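You operate a simulated robot arm through the tools that you are given. There is no shell and no other tool. Be economical: measure what you need, move in short steps, check, and stop when the job is done.

You run a simulated robot arm. Do the job below in one go: nothing can be reset, and whatever is moved stays where it is left.

TASK
Fetch the grey bobbin and set it on the yellow puck. Take the brass weight and put it on the yellow card. Fetch the blue swatch and set it on the top of the steel table. Put one of the stub cores from the upper shelf of the packing table on the top of the packing table. Pull the low door open. The order is free. Set down upright: stub core.

The check looks at the end state, three seconds after you hand in, the way a careful person would. Anything else that was tipped, shoved, dropped, spilled or broken makes it a failure.

THE ROBOT
A 7-joint arm with a two-finger parallel gripper on a trunk, on a base that drives. Base frame: it is fixed to the floor where the robot stands at the start and does not move with it; the origin is under the middle of the robot, x ahead of it, y to its left, z up; the surface under the hand at the start is at about z = 780. Readings come in mm, rad, newtons and seconds.
Its first joint turns from -2.897 to 2.897 rad. Places, roughly: blue swatch [250, 5000, 750]; brass weight [750, 4500, 750]; grey bobbin (4x4x4 cm) [500, -100, 800]; low door [-4600, 300, 1200]; stub core (7x7x22 cm) [-8500, 4100, 1200]; top of the packing table [-8900, 3800, 800]; top of the steel table [-500, 4800, 800]; yellow card [-250, 4750, 750]; yellow puck [-500, 4500, 750]. Payload 3.43 kg.
The tool frame sits at the grasp point between the pads (the TCP): z along the fingers, y along the line on which they close. The tips reach 30 mm beyond it. Largest opening 94 mm; finger width 28, thickness 10; the body of the gripper, 50 by 96 mm, starts 55 mm behind the TCP.
Orientation is told as [roll, pitch, yaw] about the base's x, y, z axes, in that order, counted from this pose: with the fingers straight down and closing along the base's y, the tool's x points along the base's -x, its y along +y and its z along -z.

THE INTERFACE
- The arm moves only by the tool move_arm. Its argument "motion" is a list of rows, each a list of 7 numbers: the shift along the tool's x, y, z in units of 100 mm (1.0 is 100 mm), then the turn, a rotation vector about the tool's x, y, z in units of 120 degrees (1.0 is 120 degrees), then the gripper command, from -1 (fully open) to 1 (shut), values between in proportion. In form: [[dx, dy, dz, ax, ay, az, grip], ...]. A call has 1 to 8 rows; each row is the pose to reach, as a shift and turn from the pose commanded when the call began, along the tool's axes at that moment. A call with a number of a shift or a turn outside -1 to 1 is refused whole. A row lasts 0.2 s, in which the tool goes at most 50 mm and 0.15 rad; a call with a longer step from one row to the next is refused whole, and so is a gripper value outside its range. Where a pose cannot be reached the arm comes as near as it can. A force on the tool above 40 N (or 10 N above the force at the start of the call, whichever is more), or a blocked arm, ends the call early, and 0.2 s more pass. Each finger travels about 45 mm/s and halts on what it meets, pressing with about 26 N; the grip force reading is that of the motor and also rises with nothing between the fingers. The clock runs only during rows and for 0.2 s after the last one: add rows that repeat a pose to give the fingers time. It gives the time, the measured TCP pose, the force on the tool (base axes), the opening and the grip force at its end, in the units of the frame above (readings bear some noise), with the torque about the TCP (base axes, N m) and any sound that the robot's microphone picked up.
- Cameras (640 x 400 px; columns grow to the right, rows downward): "scene" is now at [11.6, 189.6, 1391]; the picture's right is [-0.63, -0.78, 0.00], its down [-0.42, 0.34, -0.84] and it looks along [0.65, -0.53, -0.54] (base axes); focal length 281 px, centre (320, 200). "wrist" rides on the gripper at [76, 14, -103] in the tool frame; the picture's right is [-0.18, 0.98, 0.00], its down [-0.75, -0.14, -0.64] and it looks along [-0.63, -0.12, 0.77] (tool axes); focal length 243 px, centre (320, 200).
- grab_frame(camera): a new picture of that camera. The clock stands still meanwhile.
- drive_base(legs): drives the robot by 1 to 6 legs, each [ahead, turn to the left] in mm and rad, along the robot's own axes; the way and the turn of a leg run together, so that a leg with both is an arc; at most 1500 mm and 3.142 rad a leg. The arm and the cameras ride along, it lands a little off, and it stops where it bumps. It gives what a move gives.
- pan_tilt(pan, tilt): turns the head with the scene camera to pan (to the left, within 2.094 rad either way) and tilt (down, from -0.506 to 1.204), counted from straight ahead of the robot. It gives what a move gives.
- pixel_to_xyz(camera, pixels): there is no depth. For up to 12 entries [column, row, z] of the newest picture of that camera ("zoom" is the newest enlarged one), the place [x, y] in the base frame at which the ray of that pixel passes the height z, good to about 2 mm. The clock stands still meanwhile.
- enlarge(camera, box): a new picture of the part [left, top, right, bottom] of that camera's present view, enlarged. The clock stands still meanwhile.
- job_done(): hands the job in; it is judged then, once.

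Keep the steps short. Do not move on a guess: measure, check each grasp and each placing, and mend mistakes. In all there are 110 turns and 90 pictures (those below and enlarged ones count). Leave the gripper open and the arm clear of the work at the hand-in unless told otherwise, and finish with a single line.

The tools are called after ">>>" as name(argument=value, ...) on one line, values as JSON. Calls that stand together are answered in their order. move_arm: Moves the arm, as the interface text tells. Its arguments: {"type":"object","properties":{"motion":{"type":"array"}},"required":["motion"]} The other tools are called the same way: drive_base (legs) drives the base; pan_tilt (pan, tilt) turns the head that bears the scene camera; grab_frame (camera) takes a picture; pixel_to_xyz (camera, pixels) gives the place at which the rays of pixels pass given heights; enlarge (camera, box) takes an enlarged picture of a part of a camera's view; job_done () hands the job in.

At the start:

```text
clock: 0.0
tcp_pos: [572.7, -156.5, 1098.1]
orientation: [-0.001, 0.0, -0.005]
ft_force: [0.3, 0.3, -0.2]
ft_torque: [0.0, -0.01, 0.02]
width: 93.8
grip_force: 0.1
robot x, y, heading: [-1.7, 11.9, -0.002]
head pan, tilt: [-0.681, 0.567]
```

scene: 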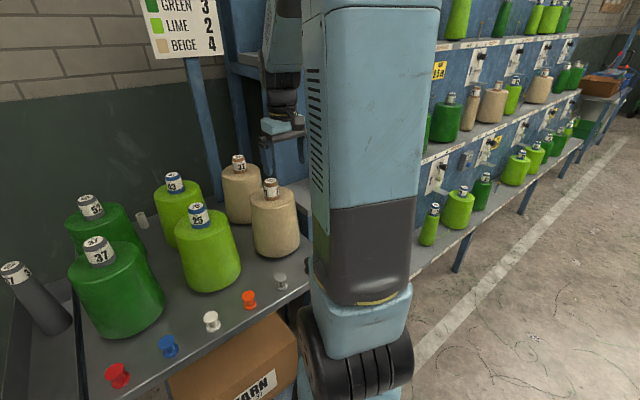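
wrist: 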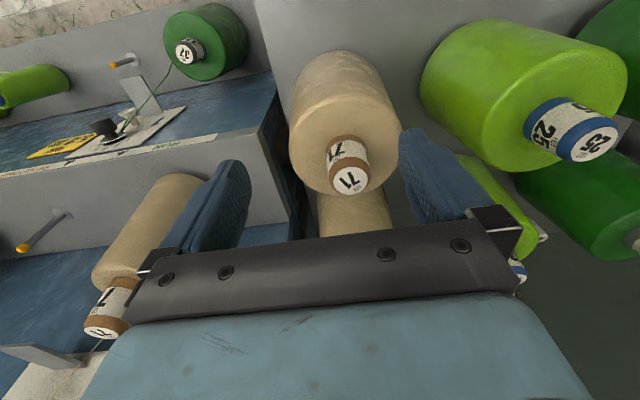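

I see a row of small bobbins at the table's edge: red, blue, white, orange and grey, with grey near (280,282). I'll enlarge that part to measure it.

>>> enlarge(camera="scene", box=[180, 240, 340, 340])

>>> pixel_to_xyz(camera="scene", pixels=[[280, 275, 820], [280, 289, 780], [249, 306, 780], [211, 328, 780], [169, 353, 780], [117, 385, 780], [275, 247, 780], [208, 280, 780], [320, 330, 780]])

```text
4.00 times, centred on (260, 290) of scene
```

zoom: 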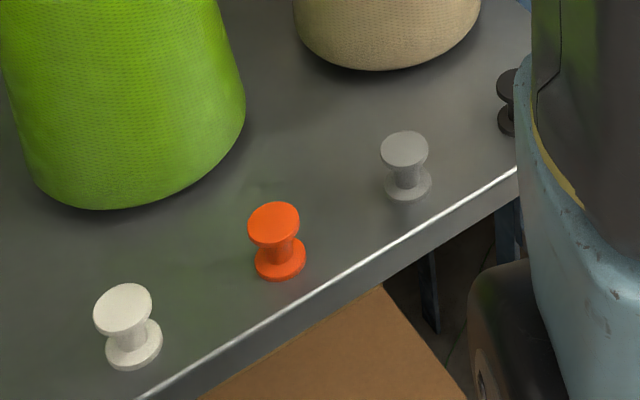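

```text
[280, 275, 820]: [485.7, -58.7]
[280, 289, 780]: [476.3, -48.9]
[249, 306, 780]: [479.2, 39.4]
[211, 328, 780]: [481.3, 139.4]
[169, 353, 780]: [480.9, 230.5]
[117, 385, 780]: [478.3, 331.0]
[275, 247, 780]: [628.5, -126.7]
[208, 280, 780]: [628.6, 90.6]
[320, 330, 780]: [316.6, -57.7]
```

The grey bobbin's top is at zoom (404,148), its base at about (408,185). I'll measure both, with the edge points of the flange.

>>> pixel_to_xyz(camera="zoom", pixels=[[404, 148, 820], [380, 150, 820], [428, 148, 820], [408, 185, 780], [407, 199, 780], [432, 184, 780], [274, 219, 820], [280, 260, 780], [505, 105, 800], [520, 168, 780]])

```text
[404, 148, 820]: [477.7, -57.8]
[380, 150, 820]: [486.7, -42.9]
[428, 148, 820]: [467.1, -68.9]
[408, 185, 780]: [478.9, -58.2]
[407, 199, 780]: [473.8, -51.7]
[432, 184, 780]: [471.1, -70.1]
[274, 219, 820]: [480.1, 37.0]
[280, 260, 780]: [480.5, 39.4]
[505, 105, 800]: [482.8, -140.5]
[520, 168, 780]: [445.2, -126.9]
```

The grey bobbin stands at about (478,-58), 33 mm wide. The black neighbour is at y=-140 and the orange one at y=38. It's too near the robot's axis (485 mm), so I'll back up 100 mm.

>>> drive_base(legs=[[-100, 0]])

```text
clock: 1.1
tcp_pos: [472.3, -156.4, 1098.7]
orientation: [-0.002, 0.001, -0.005]
ft_force: [-0.2, 0.3, 0.3]
ft_torque: [-0.02, -0.01, -0.01]
width: 94.0
grip_force: 0.2
robot x, y, heading: [-100.0, 10.3, 0.002]
head pan, tilt: [-0.681, 0.567]
```

Now I'll shift over the bobbin and close the fingers partway, to about 62 mm, staying high.

>>> move_arm(motion=[[-0.03, 0.45, 0, 0, 0, 0, -0.35], [-0.055, 0.9, 0, 0, 0, 0, -0.35], [-0.055, 0.98, 0.3, 0, 0, 0, -0.35], [-0.055, 0.98, 0.7, 0, 0, 0, -0.35], [-0.055, 0.98, 1.0, 0, 0, 0, -0.35], [-0.055, 0.98, 1.0, 0, 0, 0, -0.35]])

>>> grab_frame(camera="wrist")

>>> pan_tilt(pan=-0.3, tilt=0.75)

>>> grab_frame(camera="scene")

```text
clock: 2.5
tcp_pos: [480.1, -58.9, 1000.0]
orientation: [0.0, 0.002, -0.005]
ft_force: [0.1, 0.3, 0.3]
ft_torque: [-0.02, -0.03, -0.01]
width: 63.6
grip_force: 0.1
robot x, y, heading: [-99.8, 13.0, -0.004]
head pan, tilt: [-0.681, 0.567]
```

```text
86 pictures are left
```

wrist: 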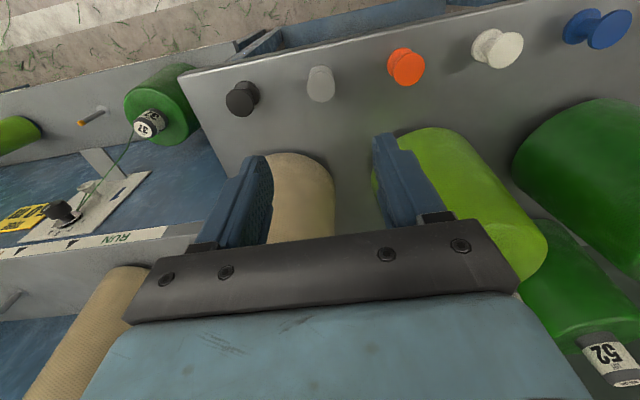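

```text
clock: 3.4
tcp_pos: [479.4, -58.9, 999.5]
orientation: [0.0, 0.0, -0.005]
ft_force: [0.2, 0.4, -0.1]
ft_torque: [-0.04, -0.01, -0.01]
width: 63.7
grip_force: 0.1
robot x, y, heading: [-100.5, 9.2, -0.001]
head pan, tilt: [-0.3, 0.75]
```

```text
85 pictures are left
```

scene: 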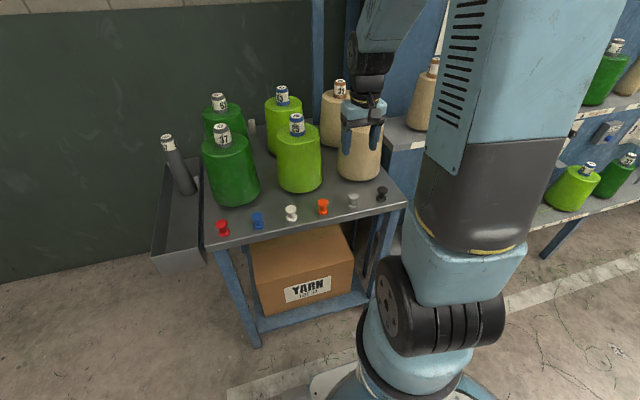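

The wrist view shows the grey bobbin at (320,83). I'll cross-check its position with both cameras.

>>> pixel_to_xyz(camera="wrist", pixels=[[320, 98, 780], [320, 72, 820], [322, 84, 800], [334, 83, 800], [307, 83, 800], [330, 175, 900], [263, 155, 900]])

>>> pixel_to_xyz(camera="scene", pixels=[[353, 206, 780], [353, 196, 820], [353, 201, 800], [360, 178, 780]])

```text
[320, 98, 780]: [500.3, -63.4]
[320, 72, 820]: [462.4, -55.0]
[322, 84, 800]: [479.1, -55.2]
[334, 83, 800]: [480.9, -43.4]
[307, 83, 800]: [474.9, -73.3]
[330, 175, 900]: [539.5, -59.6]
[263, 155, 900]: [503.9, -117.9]
```

```text
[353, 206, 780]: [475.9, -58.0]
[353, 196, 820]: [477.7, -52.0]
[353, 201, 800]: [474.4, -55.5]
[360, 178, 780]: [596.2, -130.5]
```

The centre is at (478,-57). The tips reach 30 mm below the TCP, so I'll go down in two calls to TCP z=817.

>>> move_arm(motion=[[0.01, 0.015, 0.4, 0, 0, 0, -0.35], [0.01, 0.015, 0.8, 0, 0, 0, -0.35], [0.01, 0.015, 1.0, 0, 0, 0, -0.35], [0.01, 0.015, 1.0, 0, 0, 0, -0.35]])

>>> enlarge(camera="scene", box=[290, 110, 450, 210])

```text
clock: 4.4
tcp_pos: [477.9, -58.2, 901.2]
orientation: [-0.001, 0.001, -0.007]
ft_force: [-0.5, 0.4, -0.3]
ft_torque: [-0.01, 0.03, 0.04]
width: 63.6
grip_force: 0.0
robot x, y, heading: [-102.0, 6.6, -0.002]
head pan, tilt: [-0.3, 0.75]
```

```text
4.00 times, centred on (370, 160) of scene
```

zoom: 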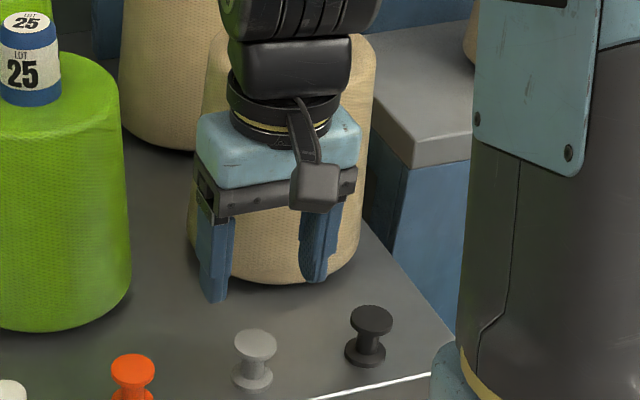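

The way down is clear. I'll descend 84 mm and close.

>>> move_arm(motion=[[0, 0.01, 0.4, 0, 0, 0, -0.35], [0, 0.01, 0.75, 0, 0, 0, -0.35], [0, 0.01, 0.84, 0, 0, 0, -0.35], [0, 0.01, 0.84, 0, 0, 0, 0.5], [0, 0.01, 0.84, 0, 0, 0, 0.5], [0, 0.01, 0.84, 0, 0, 0, 0.5], [0, 0.01, 0.84, 0, 0, 0, 0.5]])

>>> enlarge(camera="scene", box=[290, 130, 450, 230])

```text
clock: 6.0
tcp_pos: [480.7, -56.6, 816.6]
orientation: [0.0, 0.001, -0.004]
ft_force: [-0.7, 0.5, -0.5]
ft_torque: [0.0, -0.02, 0.03]
width: 30.8
grip_force: 25.9
robot x, y, heading: [-96.4, 12.2, -0.003]
head pan, tilt: [-0.3, 0.75]
```

```text
4.00 times, centred on (370, 180) of scene
```

zoom: 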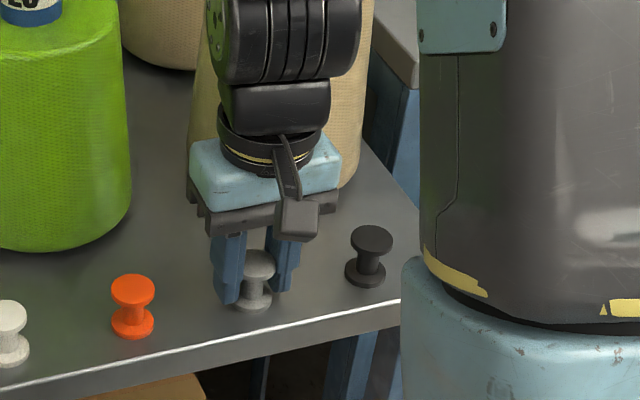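

The fingers hold the bobbin at 30.8 mm wide. Its base is 36.6 mm below the TCP. I'll lift it.

>>> move_arm(motion=[[0, 0, -0.3, 0, 0, 0, 0.8], [0, 0, -0.7, 0, 0, 0, 0.8], [0, 0, -1.0, 0, 0, 0, 0.8], [0, 0, -1.0, 0, 0, 0, 0.8]])

>>> move_arm(motion=[[0, 0, -0.4, 0, 0, 0, 0.8], [0, 0, -0.8, 0, 0, 0, 0.8], [0, 0, -1.0, 0, 0, 0, 0.8], [0, 0, -1.0, 0, 0, 0, 0.8]])

>>> pan_tilt(pan=1.57, tilt=0.3)

>>> grab_frame(camera="scene")

>>> grab_frame(camera="wrist")

```text
clock: 7.0
tcp_pos: [480.0, -55.3, 916.2]
orientation: [0.0, 0.001, -0.007]
ft_force: [-0.7, -0.2, -0.2]
ft_torque: [-0.01, -0.03, -0.01]
width: 30.6
grip_force: 26.1
robot x, y, heading: [-101.7, 13.3, 0.0]
head pan, tilt: [-0.3, 0.75]
```

```text
clock: 8.0
tcp_pos: [480.5, -55.1, 1015.7]
orientation: [0.0, -0.001, -0.005]
ft_force: [-0.1, -0.3, -0.2]
ft_torque: [-0.01, -0.01, -0.01]
width: 30.4
grip_force: 25.9
robot x, y, heading: [-99.9, 13.2, 0.0]
head pan, tilt: [-0.3, 0.75]
```

```text
clock: 9.8
tcp_pos: [479.0, -55.0, 1014.0]
orientation: [0.001, -0.001, -0.005]
ft_force: [-0.4, -0.6, -0.2]
ft_torque: [0.02, -0.03, -0.02]
width: 30.8
grip_force: 26.2
robot x, y, heading: [-99.8, 8.6, -0.005]
head pan, tilt: [1.571, 0.3]
```

```text
82 pictures are left
```

scene: 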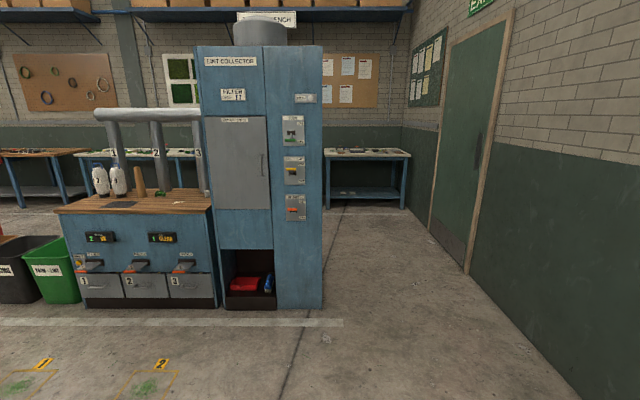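

```text
81 pictures are left
```

wrist: 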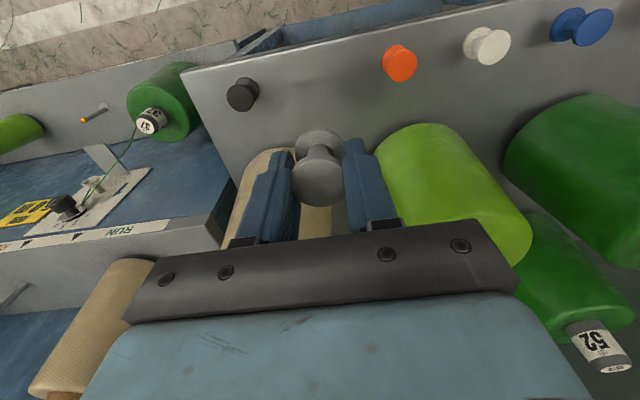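

The work benches stand along the far wall in +y. The lint collector and a blow-off bench are in between. I'll measure the floor points to plan the drive.

>>> pixel_to_xyz(camera="scene", pixels=[[322, 308, 0], [225, 308, 0], [80, 307, 0], [404, 208, 0], [328, 206, 0], [465, 270, 0], [40, 303, 0], [410, 157, 780], [328, 158, 780], [85, 155, 780], [340, 325, 0]])

```text
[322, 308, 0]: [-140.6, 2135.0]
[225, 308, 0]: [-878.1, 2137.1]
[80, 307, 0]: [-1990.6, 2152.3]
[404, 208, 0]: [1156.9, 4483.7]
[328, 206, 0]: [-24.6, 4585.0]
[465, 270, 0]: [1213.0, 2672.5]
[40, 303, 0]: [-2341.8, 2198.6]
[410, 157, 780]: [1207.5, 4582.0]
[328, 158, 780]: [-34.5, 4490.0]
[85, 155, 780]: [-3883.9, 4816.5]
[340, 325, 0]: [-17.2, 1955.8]
```

I'll check behind the robot before backing away from the cones.

>>> pan_tilt(pan=2.09, tilt=0.5)

>>> grab_frame(camera="scene")

```text
clock: 10.8
tcp_pos: [480.0, -56.0, 1015.3]
orientation: [0.001, -0.001, -0.006]
ft_force: [0.1, 0.5, -0.4]
ft_torque: [0.05, 0.01, 0.01]
width: 30.5
grip_force: 25.7
robot x, y, heading: [-101.7, 11.2, 0.003]
head pan, tilt: [2.089, 0.499]
```

```text
80 pictures are left
```

scene: 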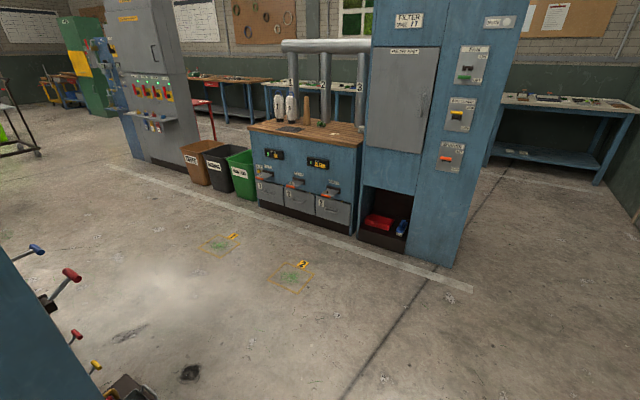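

Something with levers stands behind at the left of the picture. I'll measure how close it comes.

>>> pixel_to_xyz(camera="scene", pixels=[[150, 395, 0], [130, 380, 0], [115, 385, 100], [75, 275, 800], [98, 365, 500], [0, 250, 1000]])

```text
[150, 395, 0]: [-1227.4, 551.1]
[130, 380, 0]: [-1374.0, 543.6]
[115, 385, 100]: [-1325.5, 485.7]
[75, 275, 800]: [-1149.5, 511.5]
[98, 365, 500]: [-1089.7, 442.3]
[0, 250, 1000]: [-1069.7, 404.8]
```

The lever machine is at x<-1050. I'll back 200 mm, turn left 1.235 and drive diagonally into the aisle between the collector and the right wall.

>>> drive_base(legs=[[-200, 0], [0, 1.235], [1500, 0], [920, 0], [0, 0.336]])

>>> pan_tilt(pan=0, tilt=0.4)

>>> grab_frame(camera="scene")

```text
clock: 15.1
tcp_pos: [66.4, 471.8, 1015.5]
orientation: [0.0, -0.001, 1.01]
ft_force: [0.0, -0.9, -0.3]
ft_torque: [0.01, 0.03, 0.01]
width: 30.6
grip_force: 26.2
robot x, y, heading: [-243.3, -23.4, 1.05]
head pan, tilt: [2.089, 0.499]
stopped in leg 2: the robot was blocked; the commanded pose is now the measured one
```

```text
clock: 17.1
tcp_pos: [65.5, 470.0, 1016.9]
orientation: [0.001, 0.0, 1.009]
ft_force: [-0.1, -1.0, 0.2]
ft_torque: [0.02, -0.01, -0.03]
width: 30.4
grip_force: 26.6
robot x, y, heading: [-243.7, -20.0, 1.055]
head pan, tilt: [0.0, 0.4]
```

```text
79 pictures are left
```

scene: 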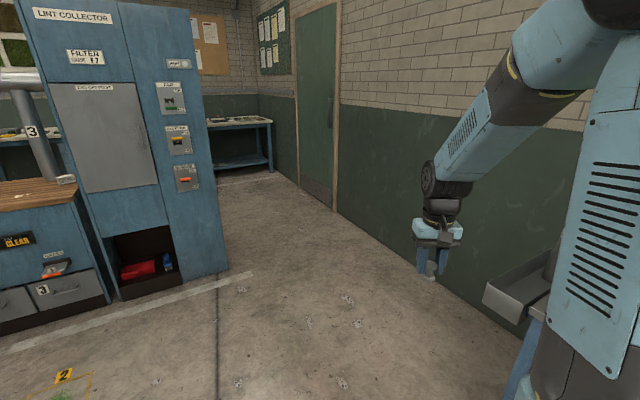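

The base was blocked in mid-turn. I'll look at what it's touching: right-rear first, then left-rear.

>>> pan_tilt(pan=-1.9, tilt=0.9)

>>> grab_frame(camera="scene")

>>> pan_tilt(pan=1.9, tilt=0.9)

>>> grab_frame(camera="scene")

```text
clock: 19.0
tcp_pos: [65.0, 471.1, 1016.9]
orientation: [0.001, 0.0, 1.01]
ft_force: [0.5, -0.2, -0.4]
ft_torque: [-0.02, -0.02, 0.0]
width: 30.4
grip_force: 25.8
robot x, y, heading: [-245.4, -23.3, 1.052]
head pan, tilt: [-1.901, 0.901]
```

```text
78 pictures are left
```

scene: 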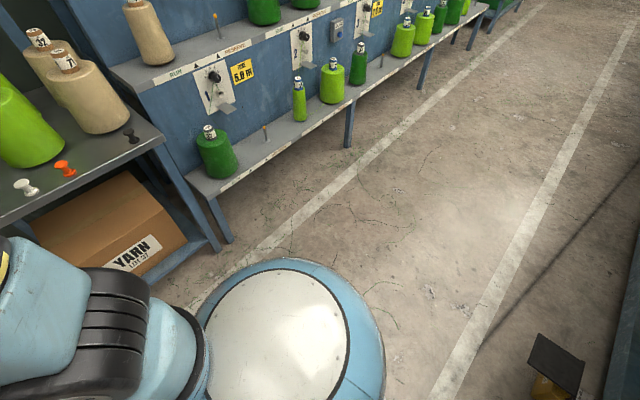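

```text
clock: 22.1
tcp_pos: [65.6, 470.8, 1016.3]
orientation: [-0.001, 0.0, 1.009]
ft_force: [0.0, 0.2, -0.3]
ft_torque: [0.02, -0.02, 0.04]
width: 30.0
grip_force: 25.6
robot x, y, heading: [-245.7, -24.0, 1.049]
head pan, tilt: [1.901, 0.901]
```

```text
77 pictures are left
```

scene: 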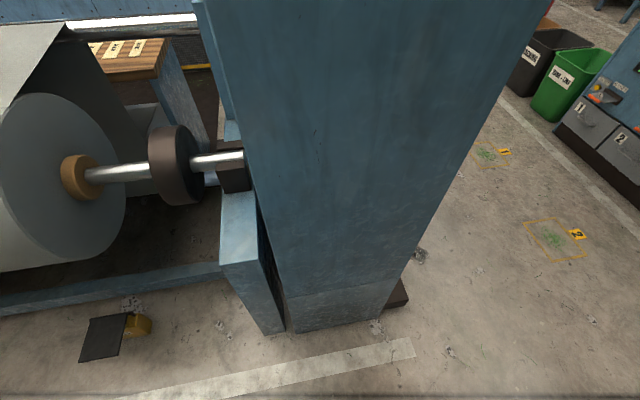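

I'll measure the base's own disc in this view, and the machine's foot.

>>> pixel_to_xyz(camera="scene", pixels=[[285, 330, 0], [385, 312, 0], [408, 300, 0], [265, 333, 0], [240, 262, 300], [125, 335, 50], [85, 360, 50]])

```text
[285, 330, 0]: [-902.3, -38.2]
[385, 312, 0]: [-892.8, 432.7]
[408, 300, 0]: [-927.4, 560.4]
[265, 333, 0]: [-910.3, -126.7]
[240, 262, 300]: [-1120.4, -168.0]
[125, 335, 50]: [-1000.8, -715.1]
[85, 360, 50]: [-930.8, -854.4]
```

The robot's disc reaches about 440 mm from its axis, and the machine face is at x≈-900. I see nothing in front. I'll drive straight ahead 200 mm out of the contact and check.

>>> drive_base(legs=[[200, 0]])

>>> grab_frame(camera="scene")

```text
clock: 23.7
tcp_pos: [165.8, 646.7, 1015.1]
orientation: [0.0, -0.001, 1.01]
ft_force: [0.5, 0.0, 0.1]
ft_torque: [0.06, -0.01, -0.02]
width: 30.2
grip_force: 25.5
robot x, y, heading: [-148.6, 147.3, 1.051]
head pan, tilt: [1.901, 0.901]
```

```text
76 pictures are left
```

scene: 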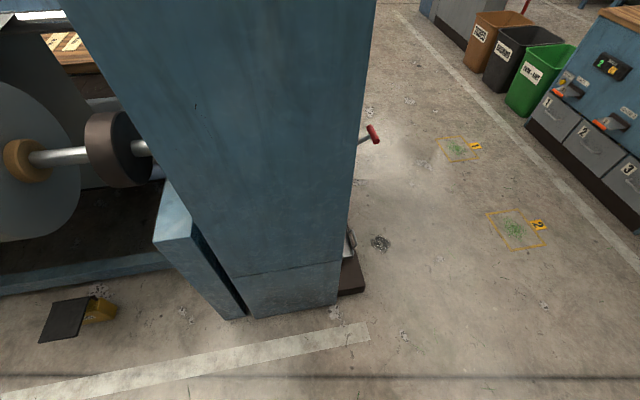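

That moved freely. Now I'll turn 0.25 more to the left and drive up the aisle.

>>> drive_base(legs=[[0, 0.25], [1500, 0]])

>>> pan_tilt(pan=0, tilt=0.4)

>>> grab_frame(camera="scene")

```text
clock: 32.3
tcp_pos: [410.2, 2188.1, 1016.7]
orientation: [0.0, 0.0, 1.283]
ft_force: [0.0, 0.0, 0.4]
ft_torque: [-0.02, 0.03, 0.01]
width: 30.1
grip_force: 25.9
robot x, y, heading: [242.6, 1630.8, 1.32]
head pan, tilt: [1.901, 0.901]
```

```text
clock: 34.2
tcp_pos: [410.0, 2189.7, 1017.2]
orientation: [-0.001, -0.001, 1.284]
ft_force: [-0.2, -0.1, -0.8]
ft_torque: [-0.02, 0.07, 0.04]
width: 30.3
grip_force: 26.5
robot x, y, heading: [241.3, 1627.0, 1.322]
head pan, tilt: [0.0, 0.4]
```

```text
75 pictures are left
```

scene: 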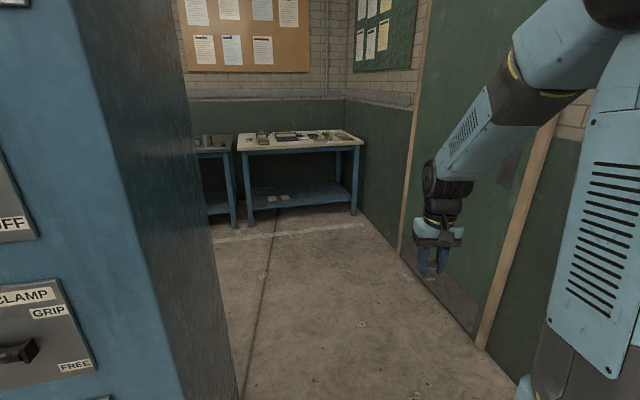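

The aisle is clear. I'll drive up and square to the tables.

>>> drive_base(legs=[[700, 0], [0, 0.25], [1000, 0]])

>>> pan_tilt(pan=0.2, tilt=0.5)

>>> grab_frame(camera="scene")

```text
clock: 43.9
tcp_pos: [419.8, 3890.5, 1015.9]
orientation: [-0.001, -0.001, 1.542]
ft_force: [1.1, 0.7, -1.0]
ft_torque: [-0.02, 0.01, 0.01]
width: 29.9
grip_force: 25.9
robot x, y, heading: [400.2, 3308.2, 1.579]
head pan, tilt: [0.0, 0.4]
```

```text
clock: 44.6
tcp_pos: [420.4, 3891.7, 1018.1]
orientation: [0.0, 0.001, 1.54]
ft_force: [0.9, 0.3, -0.2]
ft_torque: [-0.01, -0.01, -0.03]
width: 30.1
grip_force: 25.9
robot x, y, heading: [403.1, 3308.1, 1.581]
head pan, tilt: [0.201, 0.499]
```

```text
74 pictures are left
```

scene: 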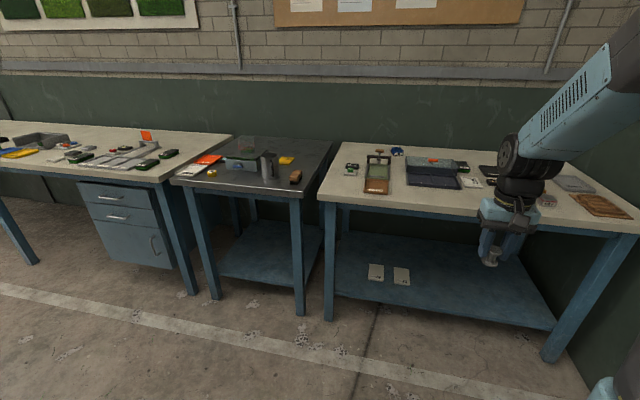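

I see the steel table in the middle and the white table at right. I'll enlarge both tops.

>>> enlarge(camera="scene", box=[170, 125, 330, 225])

>>> enlarge(camera="scene", box=[320, 130, 480, 230])

>>> enlarge(camera="scene", box=[480, 150, 640, 250])

```text
4.00 times, centred on (250, 175) of scene
```

zoom: 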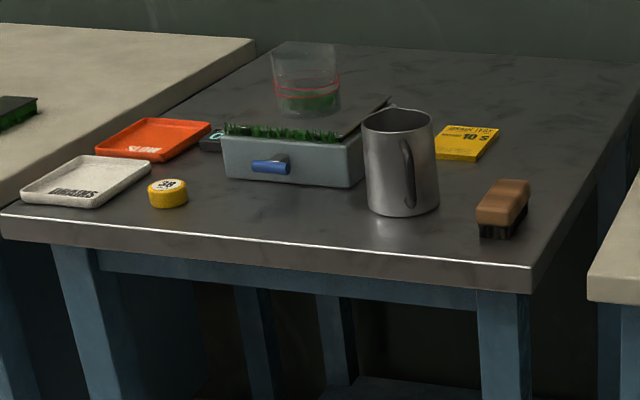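

```text
4.00 times, centred on (400, 180) of scene
```

zoom: 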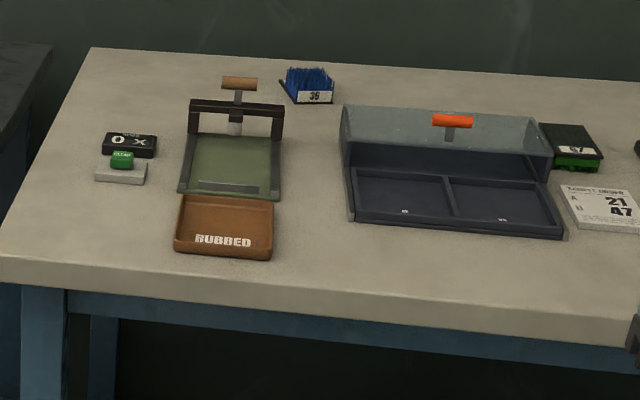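

```text
4.00 times, centred on (560, 200) of scene
```

zoom: 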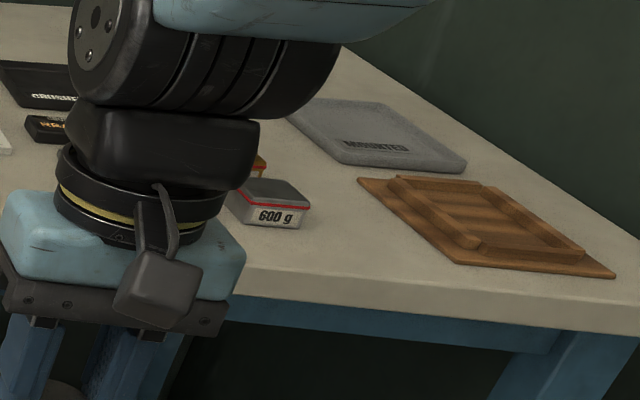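

I see the yellow puck "58" at (212,172), the yellow card at (288,161) and a blue pile swatch "36" at (397,151). I'll measure these at an assumed z=780.

>>> pixel_to_xyz(camera="scene", pixels=[[212, 168, 800], [212, 175, 780], [288, 160, 780], [303, 192, 780], [170, 179, 780], [335, 142, 780], [397, 152, 790], [374, 188, 780], [319, 200, 780], [639, 235, 780], [350, 142, 780]])

```text
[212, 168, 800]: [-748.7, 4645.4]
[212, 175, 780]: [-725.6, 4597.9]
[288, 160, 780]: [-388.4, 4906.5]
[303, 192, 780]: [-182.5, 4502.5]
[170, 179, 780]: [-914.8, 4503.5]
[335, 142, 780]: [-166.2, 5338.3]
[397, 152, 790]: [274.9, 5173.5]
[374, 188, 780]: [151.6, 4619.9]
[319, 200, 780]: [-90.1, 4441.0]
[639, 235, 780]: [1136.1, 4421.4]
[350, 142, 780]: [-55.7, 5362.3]
```

The tables' height isn't certain, so I'll triangulate after moving. First I'll look left to see whether the lane along the tables is free.

>>> pan_tilt(pan=1.5, tilt=0.6)

>>> grab_frame(camera="scene")

>>> pixel_to_xyz(camera="scene", pixels=[[100, 200, 0], [200, 200, 0], [320, 200, 0], [100, 300, 0], [200, 300, 0], [320, 300, 0], [500, 200, 0]])

```text
clock: 46.1
tcp_pos: [421.0, 3890.2, 1017.0]
orientation: [-0.001, 0.002, 1.542]
ft_force: [-0.1, -0.2, 0.2]
ft_torque: [0.01, 0.0, 0.03]
width: 30.0
grip_force: 26.4
robot x, y, heading: [401.6, 3308.4, 1.582]
head pan, tilt: [1.499, 0.6]
```

```text
70 pictures are left
```

scene: 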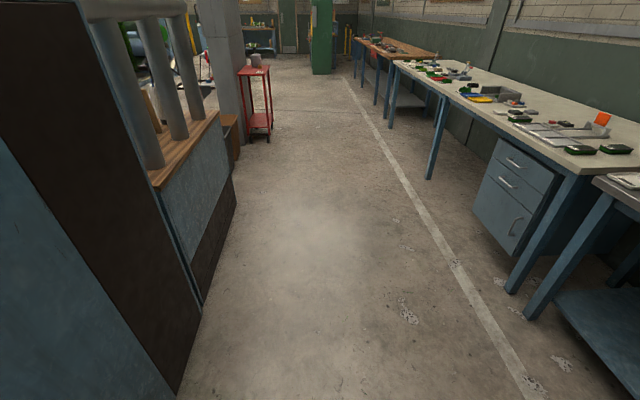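

```text
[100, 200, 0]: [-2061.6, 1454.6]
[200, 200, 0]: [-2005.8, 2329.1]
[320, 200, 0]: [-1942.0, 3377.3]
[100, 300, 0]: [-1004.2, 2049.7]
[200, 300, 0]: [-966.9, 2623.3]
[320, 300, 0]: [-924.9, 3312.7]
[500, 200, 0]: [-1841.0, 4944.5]
```

The lane is free between y≈2650 and the tables. I'll turn left, drive 900 mm, turn back to face the steel table and creep up.

>>> drive_base(legs=[[0, 1.56], [900, 0], [0, -1.57], [300, 0]])

>>> pan_tilt(pan=0.0, tilt=0.55)

>>> grab_frame(camera="scene")

```text
clock: 49.3
tcp_pos: [-93.1, 3619.7, 1016.9]
orientation: [-0.002, 0.001, 2.582]
ft_force: [-0.3, -0.3, 0.0]
ft_torque: [0.0, 0.04, 0.01]
width: 30.1
grip_force: 25.8
robot x, y, heading: [434.6, 3365.4, 2.658]
head pan, tilt: [1.499, 0.6]
stopped in leg 1: the robot was blocked; the commanded pose is now the measured one
```

```text
clock: 50.9
tcp_pos: [-93.4, 3620.4, 1017.3]
orientation: [0.0, 0.002, 2.583]
ft_force: [0.5, 0.2, -0.8]
ft_torque: [0.0, 0.02, -0.02]
width: 30.3
grip_force: 25.2
robot x, y, heading: [433.9, 3364.1, 2.656]
head pan, tilt: [0.0, 0.55]
```

```text
69 pictures are left
```

scene: 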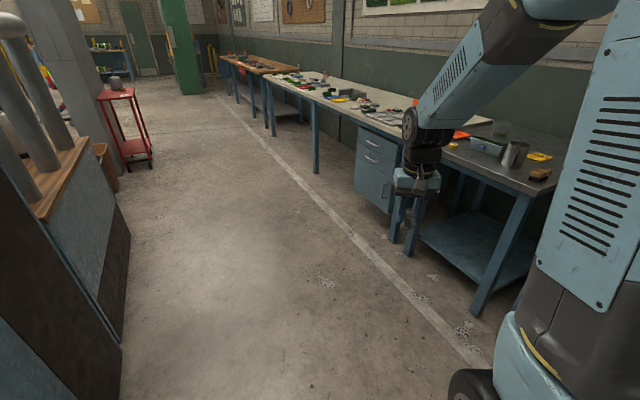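

This turn stopped after about 1.07 rad in open space, just like the first one. So a long turn in one leg seems to trip the blocking check, not an obstacle. I'll use shorter turns of 0.5 rad or less.

>>> drive_base(legs=[[0, 0.4], [900, 0]])

```text
clock: 57.0
tcp_pos: [-1045.2, 3471.2, 1017.5]
orientation: [-0.001, 0.001, 2.982]
ft_force: [0.0, -0.2, -0.7]
ft_torque: [0.03, 0.01, 0.03]
width: 29.7
grip_force: 26.3
robot x, y, heading: [-460.8, 3437.2, 3.06]
head pan, tilt: [0.0, 0.55]
```

That worked. Now I'll turn right in three short legs to face the table.

>>> drive_base(legs=[[0, -0.5], [0, -0.5], [0, -0.49]])

>>> pan_tilt(pan=0.1, tilt=0.5)

>>> grab_frame(camera="scene")

```text
clock: 60.6
tcp_pos: [-765.5, 3946.7, 1018.3]
orientation: [-0.002, 0.001, 2.009]
ft_force: [-0.5, 0.3, -1.0]
ft_torque: [-0.01, 0.01, 0.03]
width: 30.0
grip_force: 25.9
robot x, y, heading: [-514.3, 3409.1, 2.05]
head pan, tilt: [0.0, 0.55]
stopped in leg 2: the robot was blocked; the commanded pose is now the measured one
```

```text
clock: 61.3
tcp_pos: [-763.7, 3947.2, 1019.7]
orientation: [-0.002, 0.001, 2.008]
ft_force: [0.4, -0.2, 0.0]
ft_torque: [-0.04, -0.04, -0.01]
width: 30.0
grip_force: 26.4
robot x, y, heading: [-516.8, 3410.3, 2.044]
head pan, tilt: [0.099, 0.499]
```

```text
68 pictures are left
```

scene: 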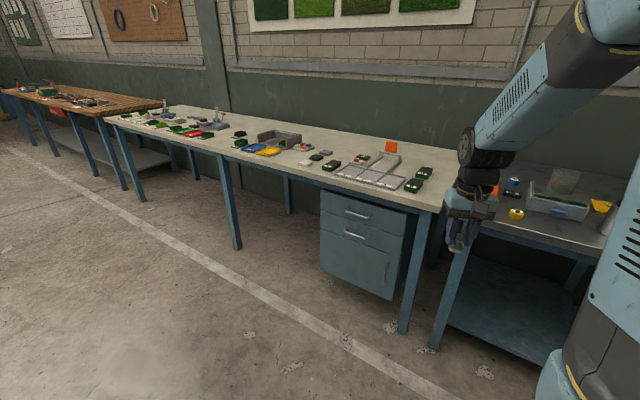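

It's again limited at about 1 rad in one call. One short turn per call works, so I'll turn the remaining 0.47 right now.

>>> drive_base(legs=[[0, -0.47]])

>>> pan_tilt(pan=0.0, tilt=0.5)

>>> grab_frame(camera="scene")

```text
clock: 63.2
tcp_pos: [-489.8, 4001.9, 1018.6]
orientation: [-0.001, 0.002, 1.531]
ft_force: [0.1, 0.1, -0.6]
ft_torque: [-0.03, -0.04, 0.02]
width: 30.0
grip_force: 26.0
robot x, y, heading: [-546.4, 3413.3, 1.575]
head pan, tilt: [0.099, 0.499]
```

```text
clock: 63.9
tcp_pos: [-491.1, 4001.0, 1019.8]
orientation: [-0.001, 0.002, 1.533]
ft_force: [-0.2, -0.2, -0.9]
ft_torque: [-0.02, -0.02, 0.02]
width: 29.9
grip_force: 26.2
robot x, y, heading: [-547.7, 3409.6, 1.575]
head pan, tilt: [0.0, 0.499]
```

```text
67 pictures are left
```

scene: 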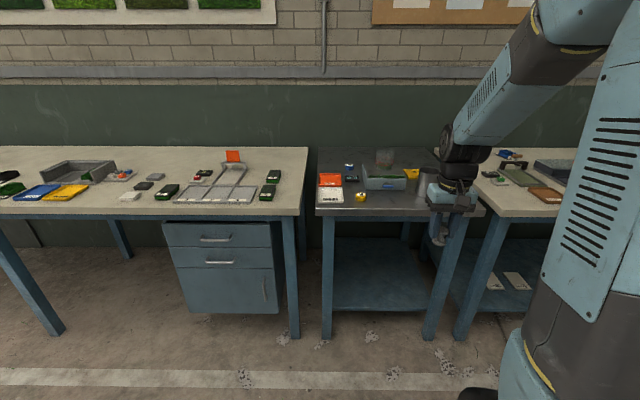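

The puck is at (361,197). I'll get its ray at two heights, to intersect with the earlier ray.

>>> pixel_to_xyz(camera="scene", pixels=[[361, 200, 780], [361, 200, 850], [361, 200, 900], [316, 216, 780], [316, 216, 850], [412, 174, 780], [412, 174, 850]])

>>> enlarge(camera="scene", box=[300, 140, 460, 240])

```text
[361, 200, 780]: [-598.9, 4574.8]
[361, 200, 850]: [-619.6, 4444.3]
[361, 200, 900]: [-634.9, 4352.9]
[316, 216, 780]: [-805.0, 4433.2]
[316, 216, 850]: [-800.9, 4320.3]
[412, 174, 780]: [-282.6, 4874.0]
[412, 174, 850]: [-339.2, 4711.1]
```

```text
4.00 times, centred on (380, 190) of scene
```

zoom: 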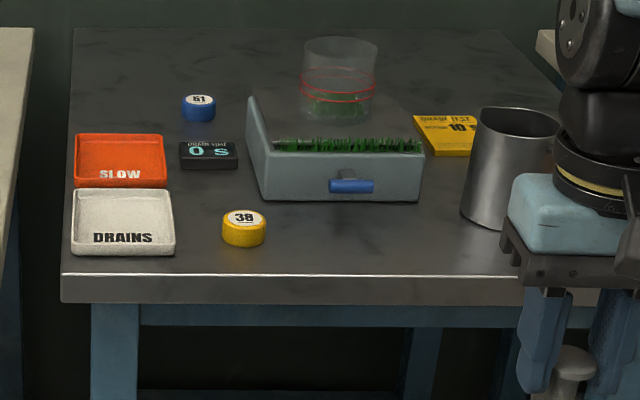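

The two views agree near z≈848 for the puck, at about (-618,4448), so the steel tabletop is near 840. I'll drive ahead 350 mm and look again, with the wrist camera too.

>>> drive_base(legs=[[350, 0]])

>>> pan_tilt(pan=0.0, tilt=0.75)

>>> enlarge(camera="scene", box=[240, 100, 480, 250])

>>> grab_frame(camera="wrist")

```text
clock: 66.2
tcp_pos: [-493.8, 4354.1, 1019.6]
orientation: [0.0, 0.002, 1.533]
ft_force: [-0.3, 0.2, 1.0]
ft_torque: [0.04, -0.03, 0.01]
width: 29.7
grip_force: 25.8
robot x, y, heading: [-548.6, 3760.0, 1.583]
head pan, tilt: [0.0, 0.499]
```

```text
clock: 66.9
tcp_pos: [-495.2, 4353.2, 1019.9]
orientation: [0.002, 0.001, 1.535]
ft_force: [0.2, 0.0, -0.3]
ft_torque: [0.01, -0.02, 0.01]
width: 30.0
grip_force: 26.2
robot x, y, heading: [-551.6, 3759.9, 1.582]
head pan, tilt: [0.0, 0.75]
```

```text
2.67 times, centred on (360, 175) of scene
```

zoom: 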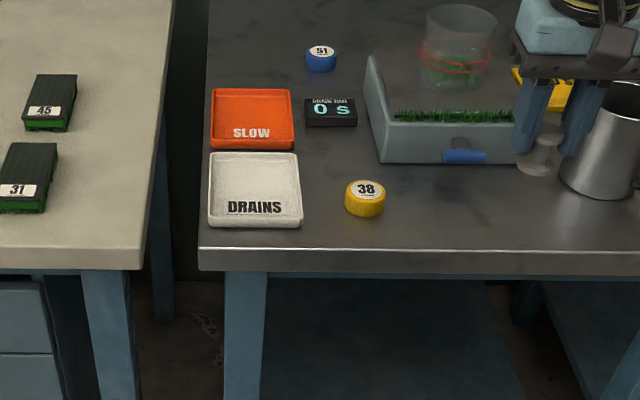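

```text
64 pictures are left
```

wrist: 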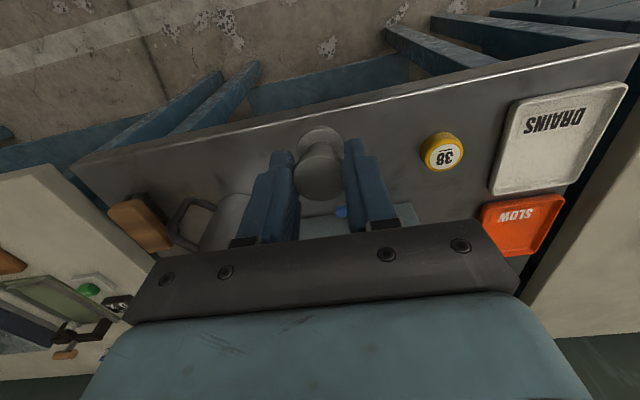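

The puck's top shows at zoom (365,190) and wrist (443,154). I'll intersect both rays.

>>> pixel_to_xyz(camera="zoom", pixels=[[365, 190, 840], [365, 190, 860], [365, 190, 880], [344, 190, 865], [386, 190, 865], [250, 250, 840], [560, 250, 840], [365, 217, 840]])

>>> pixel_to_xyz(camera="wrist", pixels=[[444, 153, 840], [444, 153, 860], [444, 153, 880], [424, 153, 865], [463, 153, 865]])

```text
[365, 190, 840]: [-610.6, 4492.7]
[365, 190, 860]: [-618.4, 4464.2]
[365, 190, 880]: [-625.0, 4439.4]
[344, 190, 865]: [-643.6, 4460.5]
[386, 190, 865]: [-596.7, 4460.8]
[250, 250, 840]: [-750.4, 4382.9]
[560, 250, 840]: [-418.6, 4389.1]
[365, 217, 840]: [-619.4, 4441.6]
```

```text
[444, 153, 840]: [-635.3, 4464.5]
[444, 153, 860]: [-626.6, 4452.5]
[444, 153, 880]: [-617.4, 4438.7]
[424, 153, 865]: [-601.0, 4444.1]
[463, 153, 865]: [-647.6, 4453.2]
```

Puck top: (-622,4447), z≈872. I'll move over it at height, in two calls, ending 15–20 mm above.

>>> move_arm(motion=[[-0.2, 0.4, 0, 0, 0, 0, 0.8], [-0.4, 0.8, 0, 0, 0, 0, 0.8], [-0.75, 1.0, 0, 0, 0, 0, 0.8], [-0.89, 1.0, 0, 0, 0, 0, 0.8], [-0.89, 1.0, 0, 0, 0, 0, 0.8]])

>>> move_arm(motion=[[0, 0.3, 0, 0, 0, 0, 0.8], [0, 0.308, 0.4, 0, 0, 0, 0.8], [0, 0.308, 0.8, 0, 0, 0, 0.8], [0, 0.308, 0.9, 0, 0, 0, 0.8], [0, 0.308, 0.9, 0, 0, 0, 0.8]])

>>> enlarge(camera="scene", box=[320, 120, 448, 200])

>>> grab_frame(camera="wrist")

```text
clock: 68.1
tcp_pos: [-591.8, 4447.4, 1020.3]
orientation: [0.001, 0.001, 1.535]
ft_force: [1.0, 0.7, 0.6]
ft_torque: [0.01, 0.01, 0.0]
width: 30.0
grip_force: 26.3
robot x, y, heading: [-551.2, 3763.0, 1.587]
head pan, tilt: [0.0, 0.75]
```

```text
clock: 69.3
tcp_pos: [-622.4, 4447.8, 929.1]
orientation: [-0.001, 0.001, 1.534]
ft_force: [-0.1, 0.7, 0.0]
ft_torque: [-0.02, 0.01, -0.02]
width: 30.0
grip_force: 26.2
robot x, y, heading: [-550.1, 3763.5, 1.579]
head pan, tilt: [0.0, 0.75]
```

```text
5.00 times, centred on (384, 160) of scene
```

zoom: 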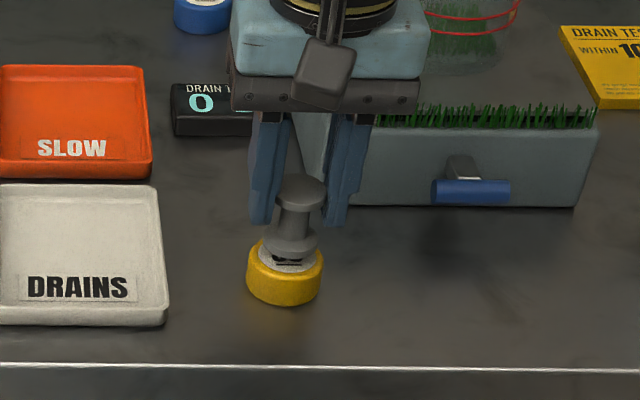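

```text
62 pictures are left
```

wrist: 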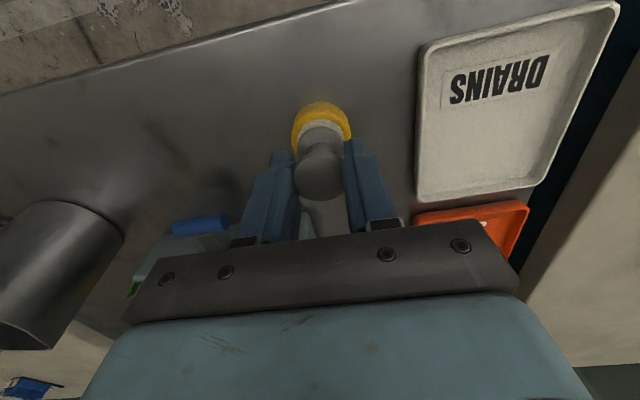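

It's well aligned, perhaps 2–3 mm too far right. I'll shift 2 mm and lower slowly.

>>> move_arm(motion=[[0, 0.02, 0.1, 0, 0, 0, 0.8], [0, 0.02, 0.16, 0, 0, 0, 0.8], [0, 0.02, 0.185, 0, 0, 0, 0.8], [0, 0.02, 0.185, 0, 0, 0, 0.8]])

>>> enlarge(camera="scene", box=[344, 130, 408, 190])

```text
clock: 70.2
tcp_pos: [-623.0, 4448.1, 913.5]
orientation: [0.0, -0.004, 1.532]
ft_force: [-0.3, -2.1, 11.0]
ft_torque: [-0.08, 0.0, 0.03]
width: 29.7
grip_force: 25.5
robot x, y, heading: [-549.2, 3761.5, 1.581]
head pan, tilt: [0.0, 0.75]
stopped in row 4: the force on the tool passed its limit at 42 N (the readings are from after the stop); the commanded pose is now the measured one
```

```text
6.67 times, centred on (376, 160) of scene
```

zoom: 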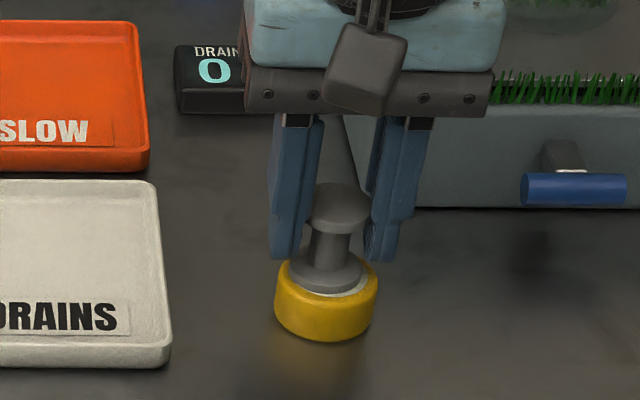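

It's seated and centred on the puck. I'll open the fingers a little, then rise straight up.

>>> move_arm(motion=[[0, 0, 0, 0, 0, 0, 0.2], [0, 0, 0, 0, 0, 0, -0.1], [0, 0, 0, 0, 0, 0, -0.15], [0, 0, 0, 0, 0, 0, -0.15], [0, 0, -0.3, 0, 0, 0, -0.15], [0, 0, -0.7, 0, 0, 0, -0.15], [0, 0, -1.0, 0, 0, 0, -0.15], [0, 0, -1.0, 0, 0, 0, -0.15]])

>>> enlarge(camera="scene", box=[320, 100, 480, 200])

```text
clock: 72.0
tcp_pos: [-624.2, 4449.4, 1014.3]
orientation: [0.001, -0.002, 1.534]
ft_force: [-0.3, -0.1, -0.3]
ft_torque: [-0.02, -0.04, 0.02]
width: 54.3
grip_force: 0.1
robot x, y, heading: [-551.0, 3764.3, 1.586]
head pan, tilt: [0.0, 0.75]
```

```text
4.00 times, centred on (400, 150) of scene
```

zoom: 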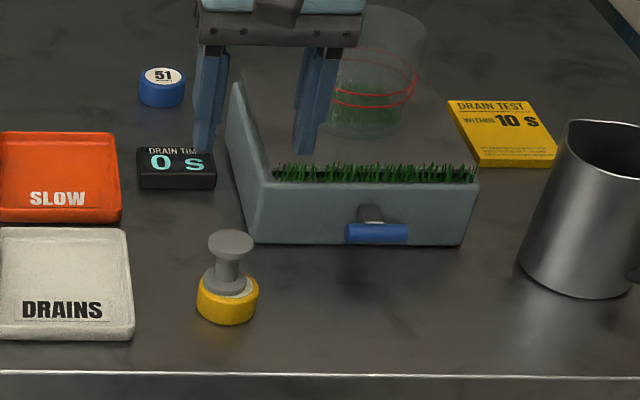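

The bobbin stands on the puck. Now I'll measure the card, the jug and the free table area in this view.

>>> pixel_to_xyz(camera="zoom", pixels=[[503, 133, 860], [448, 101, 860], [530, 100, 860], [556, 153, 860], [483, 153, 860], [590, 297, 850], [521, 260, 850], [568, 122, 980], [640, 140, 980], [400, 310, 850], [360, 243, 850], [0, 372, 850], [640, 378, 850]])

```text
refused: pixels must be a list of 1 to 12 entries
```

>>> pixel_to_xyz(camera="zoom", pixels=[[503, 133, 860], [448, 101, 860], [530, 100, 860], [556, 153, 860], [483, 153, 860], [590, 297, 850], [521, 260, 850], [568, 122, 980], [640, 140, 980], [400, 310, 850], [360, 243, 850], [640, 378, 850]])

```text
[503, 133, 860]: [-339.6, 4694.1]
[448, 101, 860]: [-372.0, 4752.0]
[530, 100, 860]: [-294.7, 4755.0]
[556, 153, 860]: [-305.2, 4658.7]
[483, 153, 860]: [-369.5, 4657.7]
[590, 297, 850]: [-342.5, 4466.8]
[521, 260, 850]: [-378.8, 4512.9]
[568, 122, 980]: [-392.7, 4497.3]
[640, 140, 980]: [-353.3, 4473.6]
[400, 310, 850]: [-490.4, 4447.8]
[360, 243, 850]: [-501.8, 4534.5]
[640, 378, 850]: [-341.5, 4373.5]
```

Next is the brass weight on the right-hand table. I'll turn left 0.8, reverse diagonally behind the aisle corner, then turn back and approach.

>>> drive_base(legs=[[0, 0.8], [-1400, 0]])

```text
clock: 81.4
tcp_pos: [-83.3, 3249.3, 1013.3]
orientation: [-0.001, -0.004, 2.364]
ft_force: [0.7, 0.8, 0.1]
ft_torque: [0.01, 0.04, -0.03]
width: 54.2
grip_force: 0.0
robot x, y, heading: [471.2, 2842.9, 2.415]
head pan, tilt: [0.0, 0.75]
```

Now I'll turn right 0.85 and drive ahead 600 mm, then look.

>>> drive_base(legs=[[0, -0.87], [600, 0]])

>>> pan_tilt(pan=-0.1, tilt=0.6)

>>> grab_frame(camera="scene")

```text
clock: 87.4
tcp_pos: [426.0, 4137.1, 1013.9]
orientation: [-0.001, -0.005, 1.505]
ft_force: [1.2, 0.8, 0.5]
ft_torque: [0.02, 0.07, -0.02]
width: 54.0
grip_force: 0.0
robot x, y, heading: [444.7, 3447.1, 1.566]
head pan, tilt: [0.0, 0.75]
```

```text
clock: 88.1
tcp_pos: [426.7, 4137.6, 1014.0]
orientation: [0.0, -0.003, 1.504]
ft_force: [-0.1, -0.8, 0.4]
ft_torque: [0.0, -0.02, -0.01]
width: 54.0
grip_force: 0.0
robot x, y, heading: [441.2, 3450.5, 1.562]
head pan, tilt: [-0.099, 0.6]
```

```text
59 pictures are left
```

scene: 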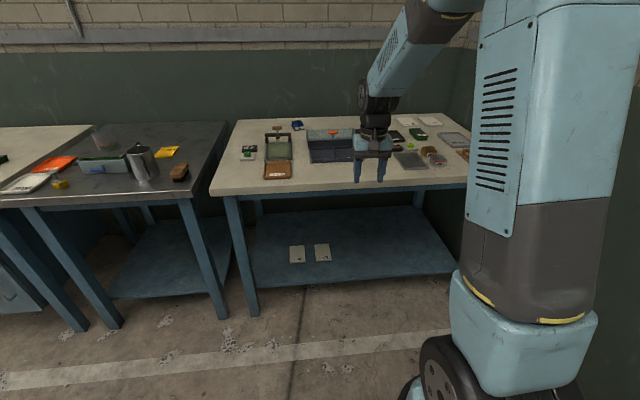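

I'll check the right group of objects, and whether the bobbin still stands on its puck (60,184).

>>> enlarge(camera="scene", box=[380, 110, 480, 172])

>>> pixel_to_xyz(camera="zoom", pixels=[[320, 200, 870]])

>>> enlarge(camera="scene", box=[20, 120, 180, 220])

```text
6.40 times, centred on (430, 141) of scene
```

zoom: 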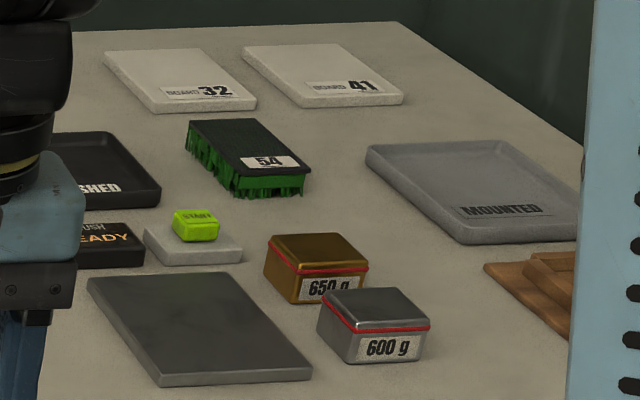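

```text
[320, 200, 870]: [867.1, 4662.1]
```

```text
4.00 times, centred on (100, 170) of scene
```

zoom: 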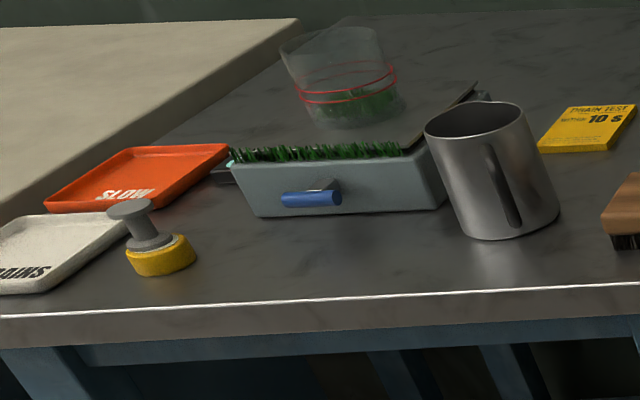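

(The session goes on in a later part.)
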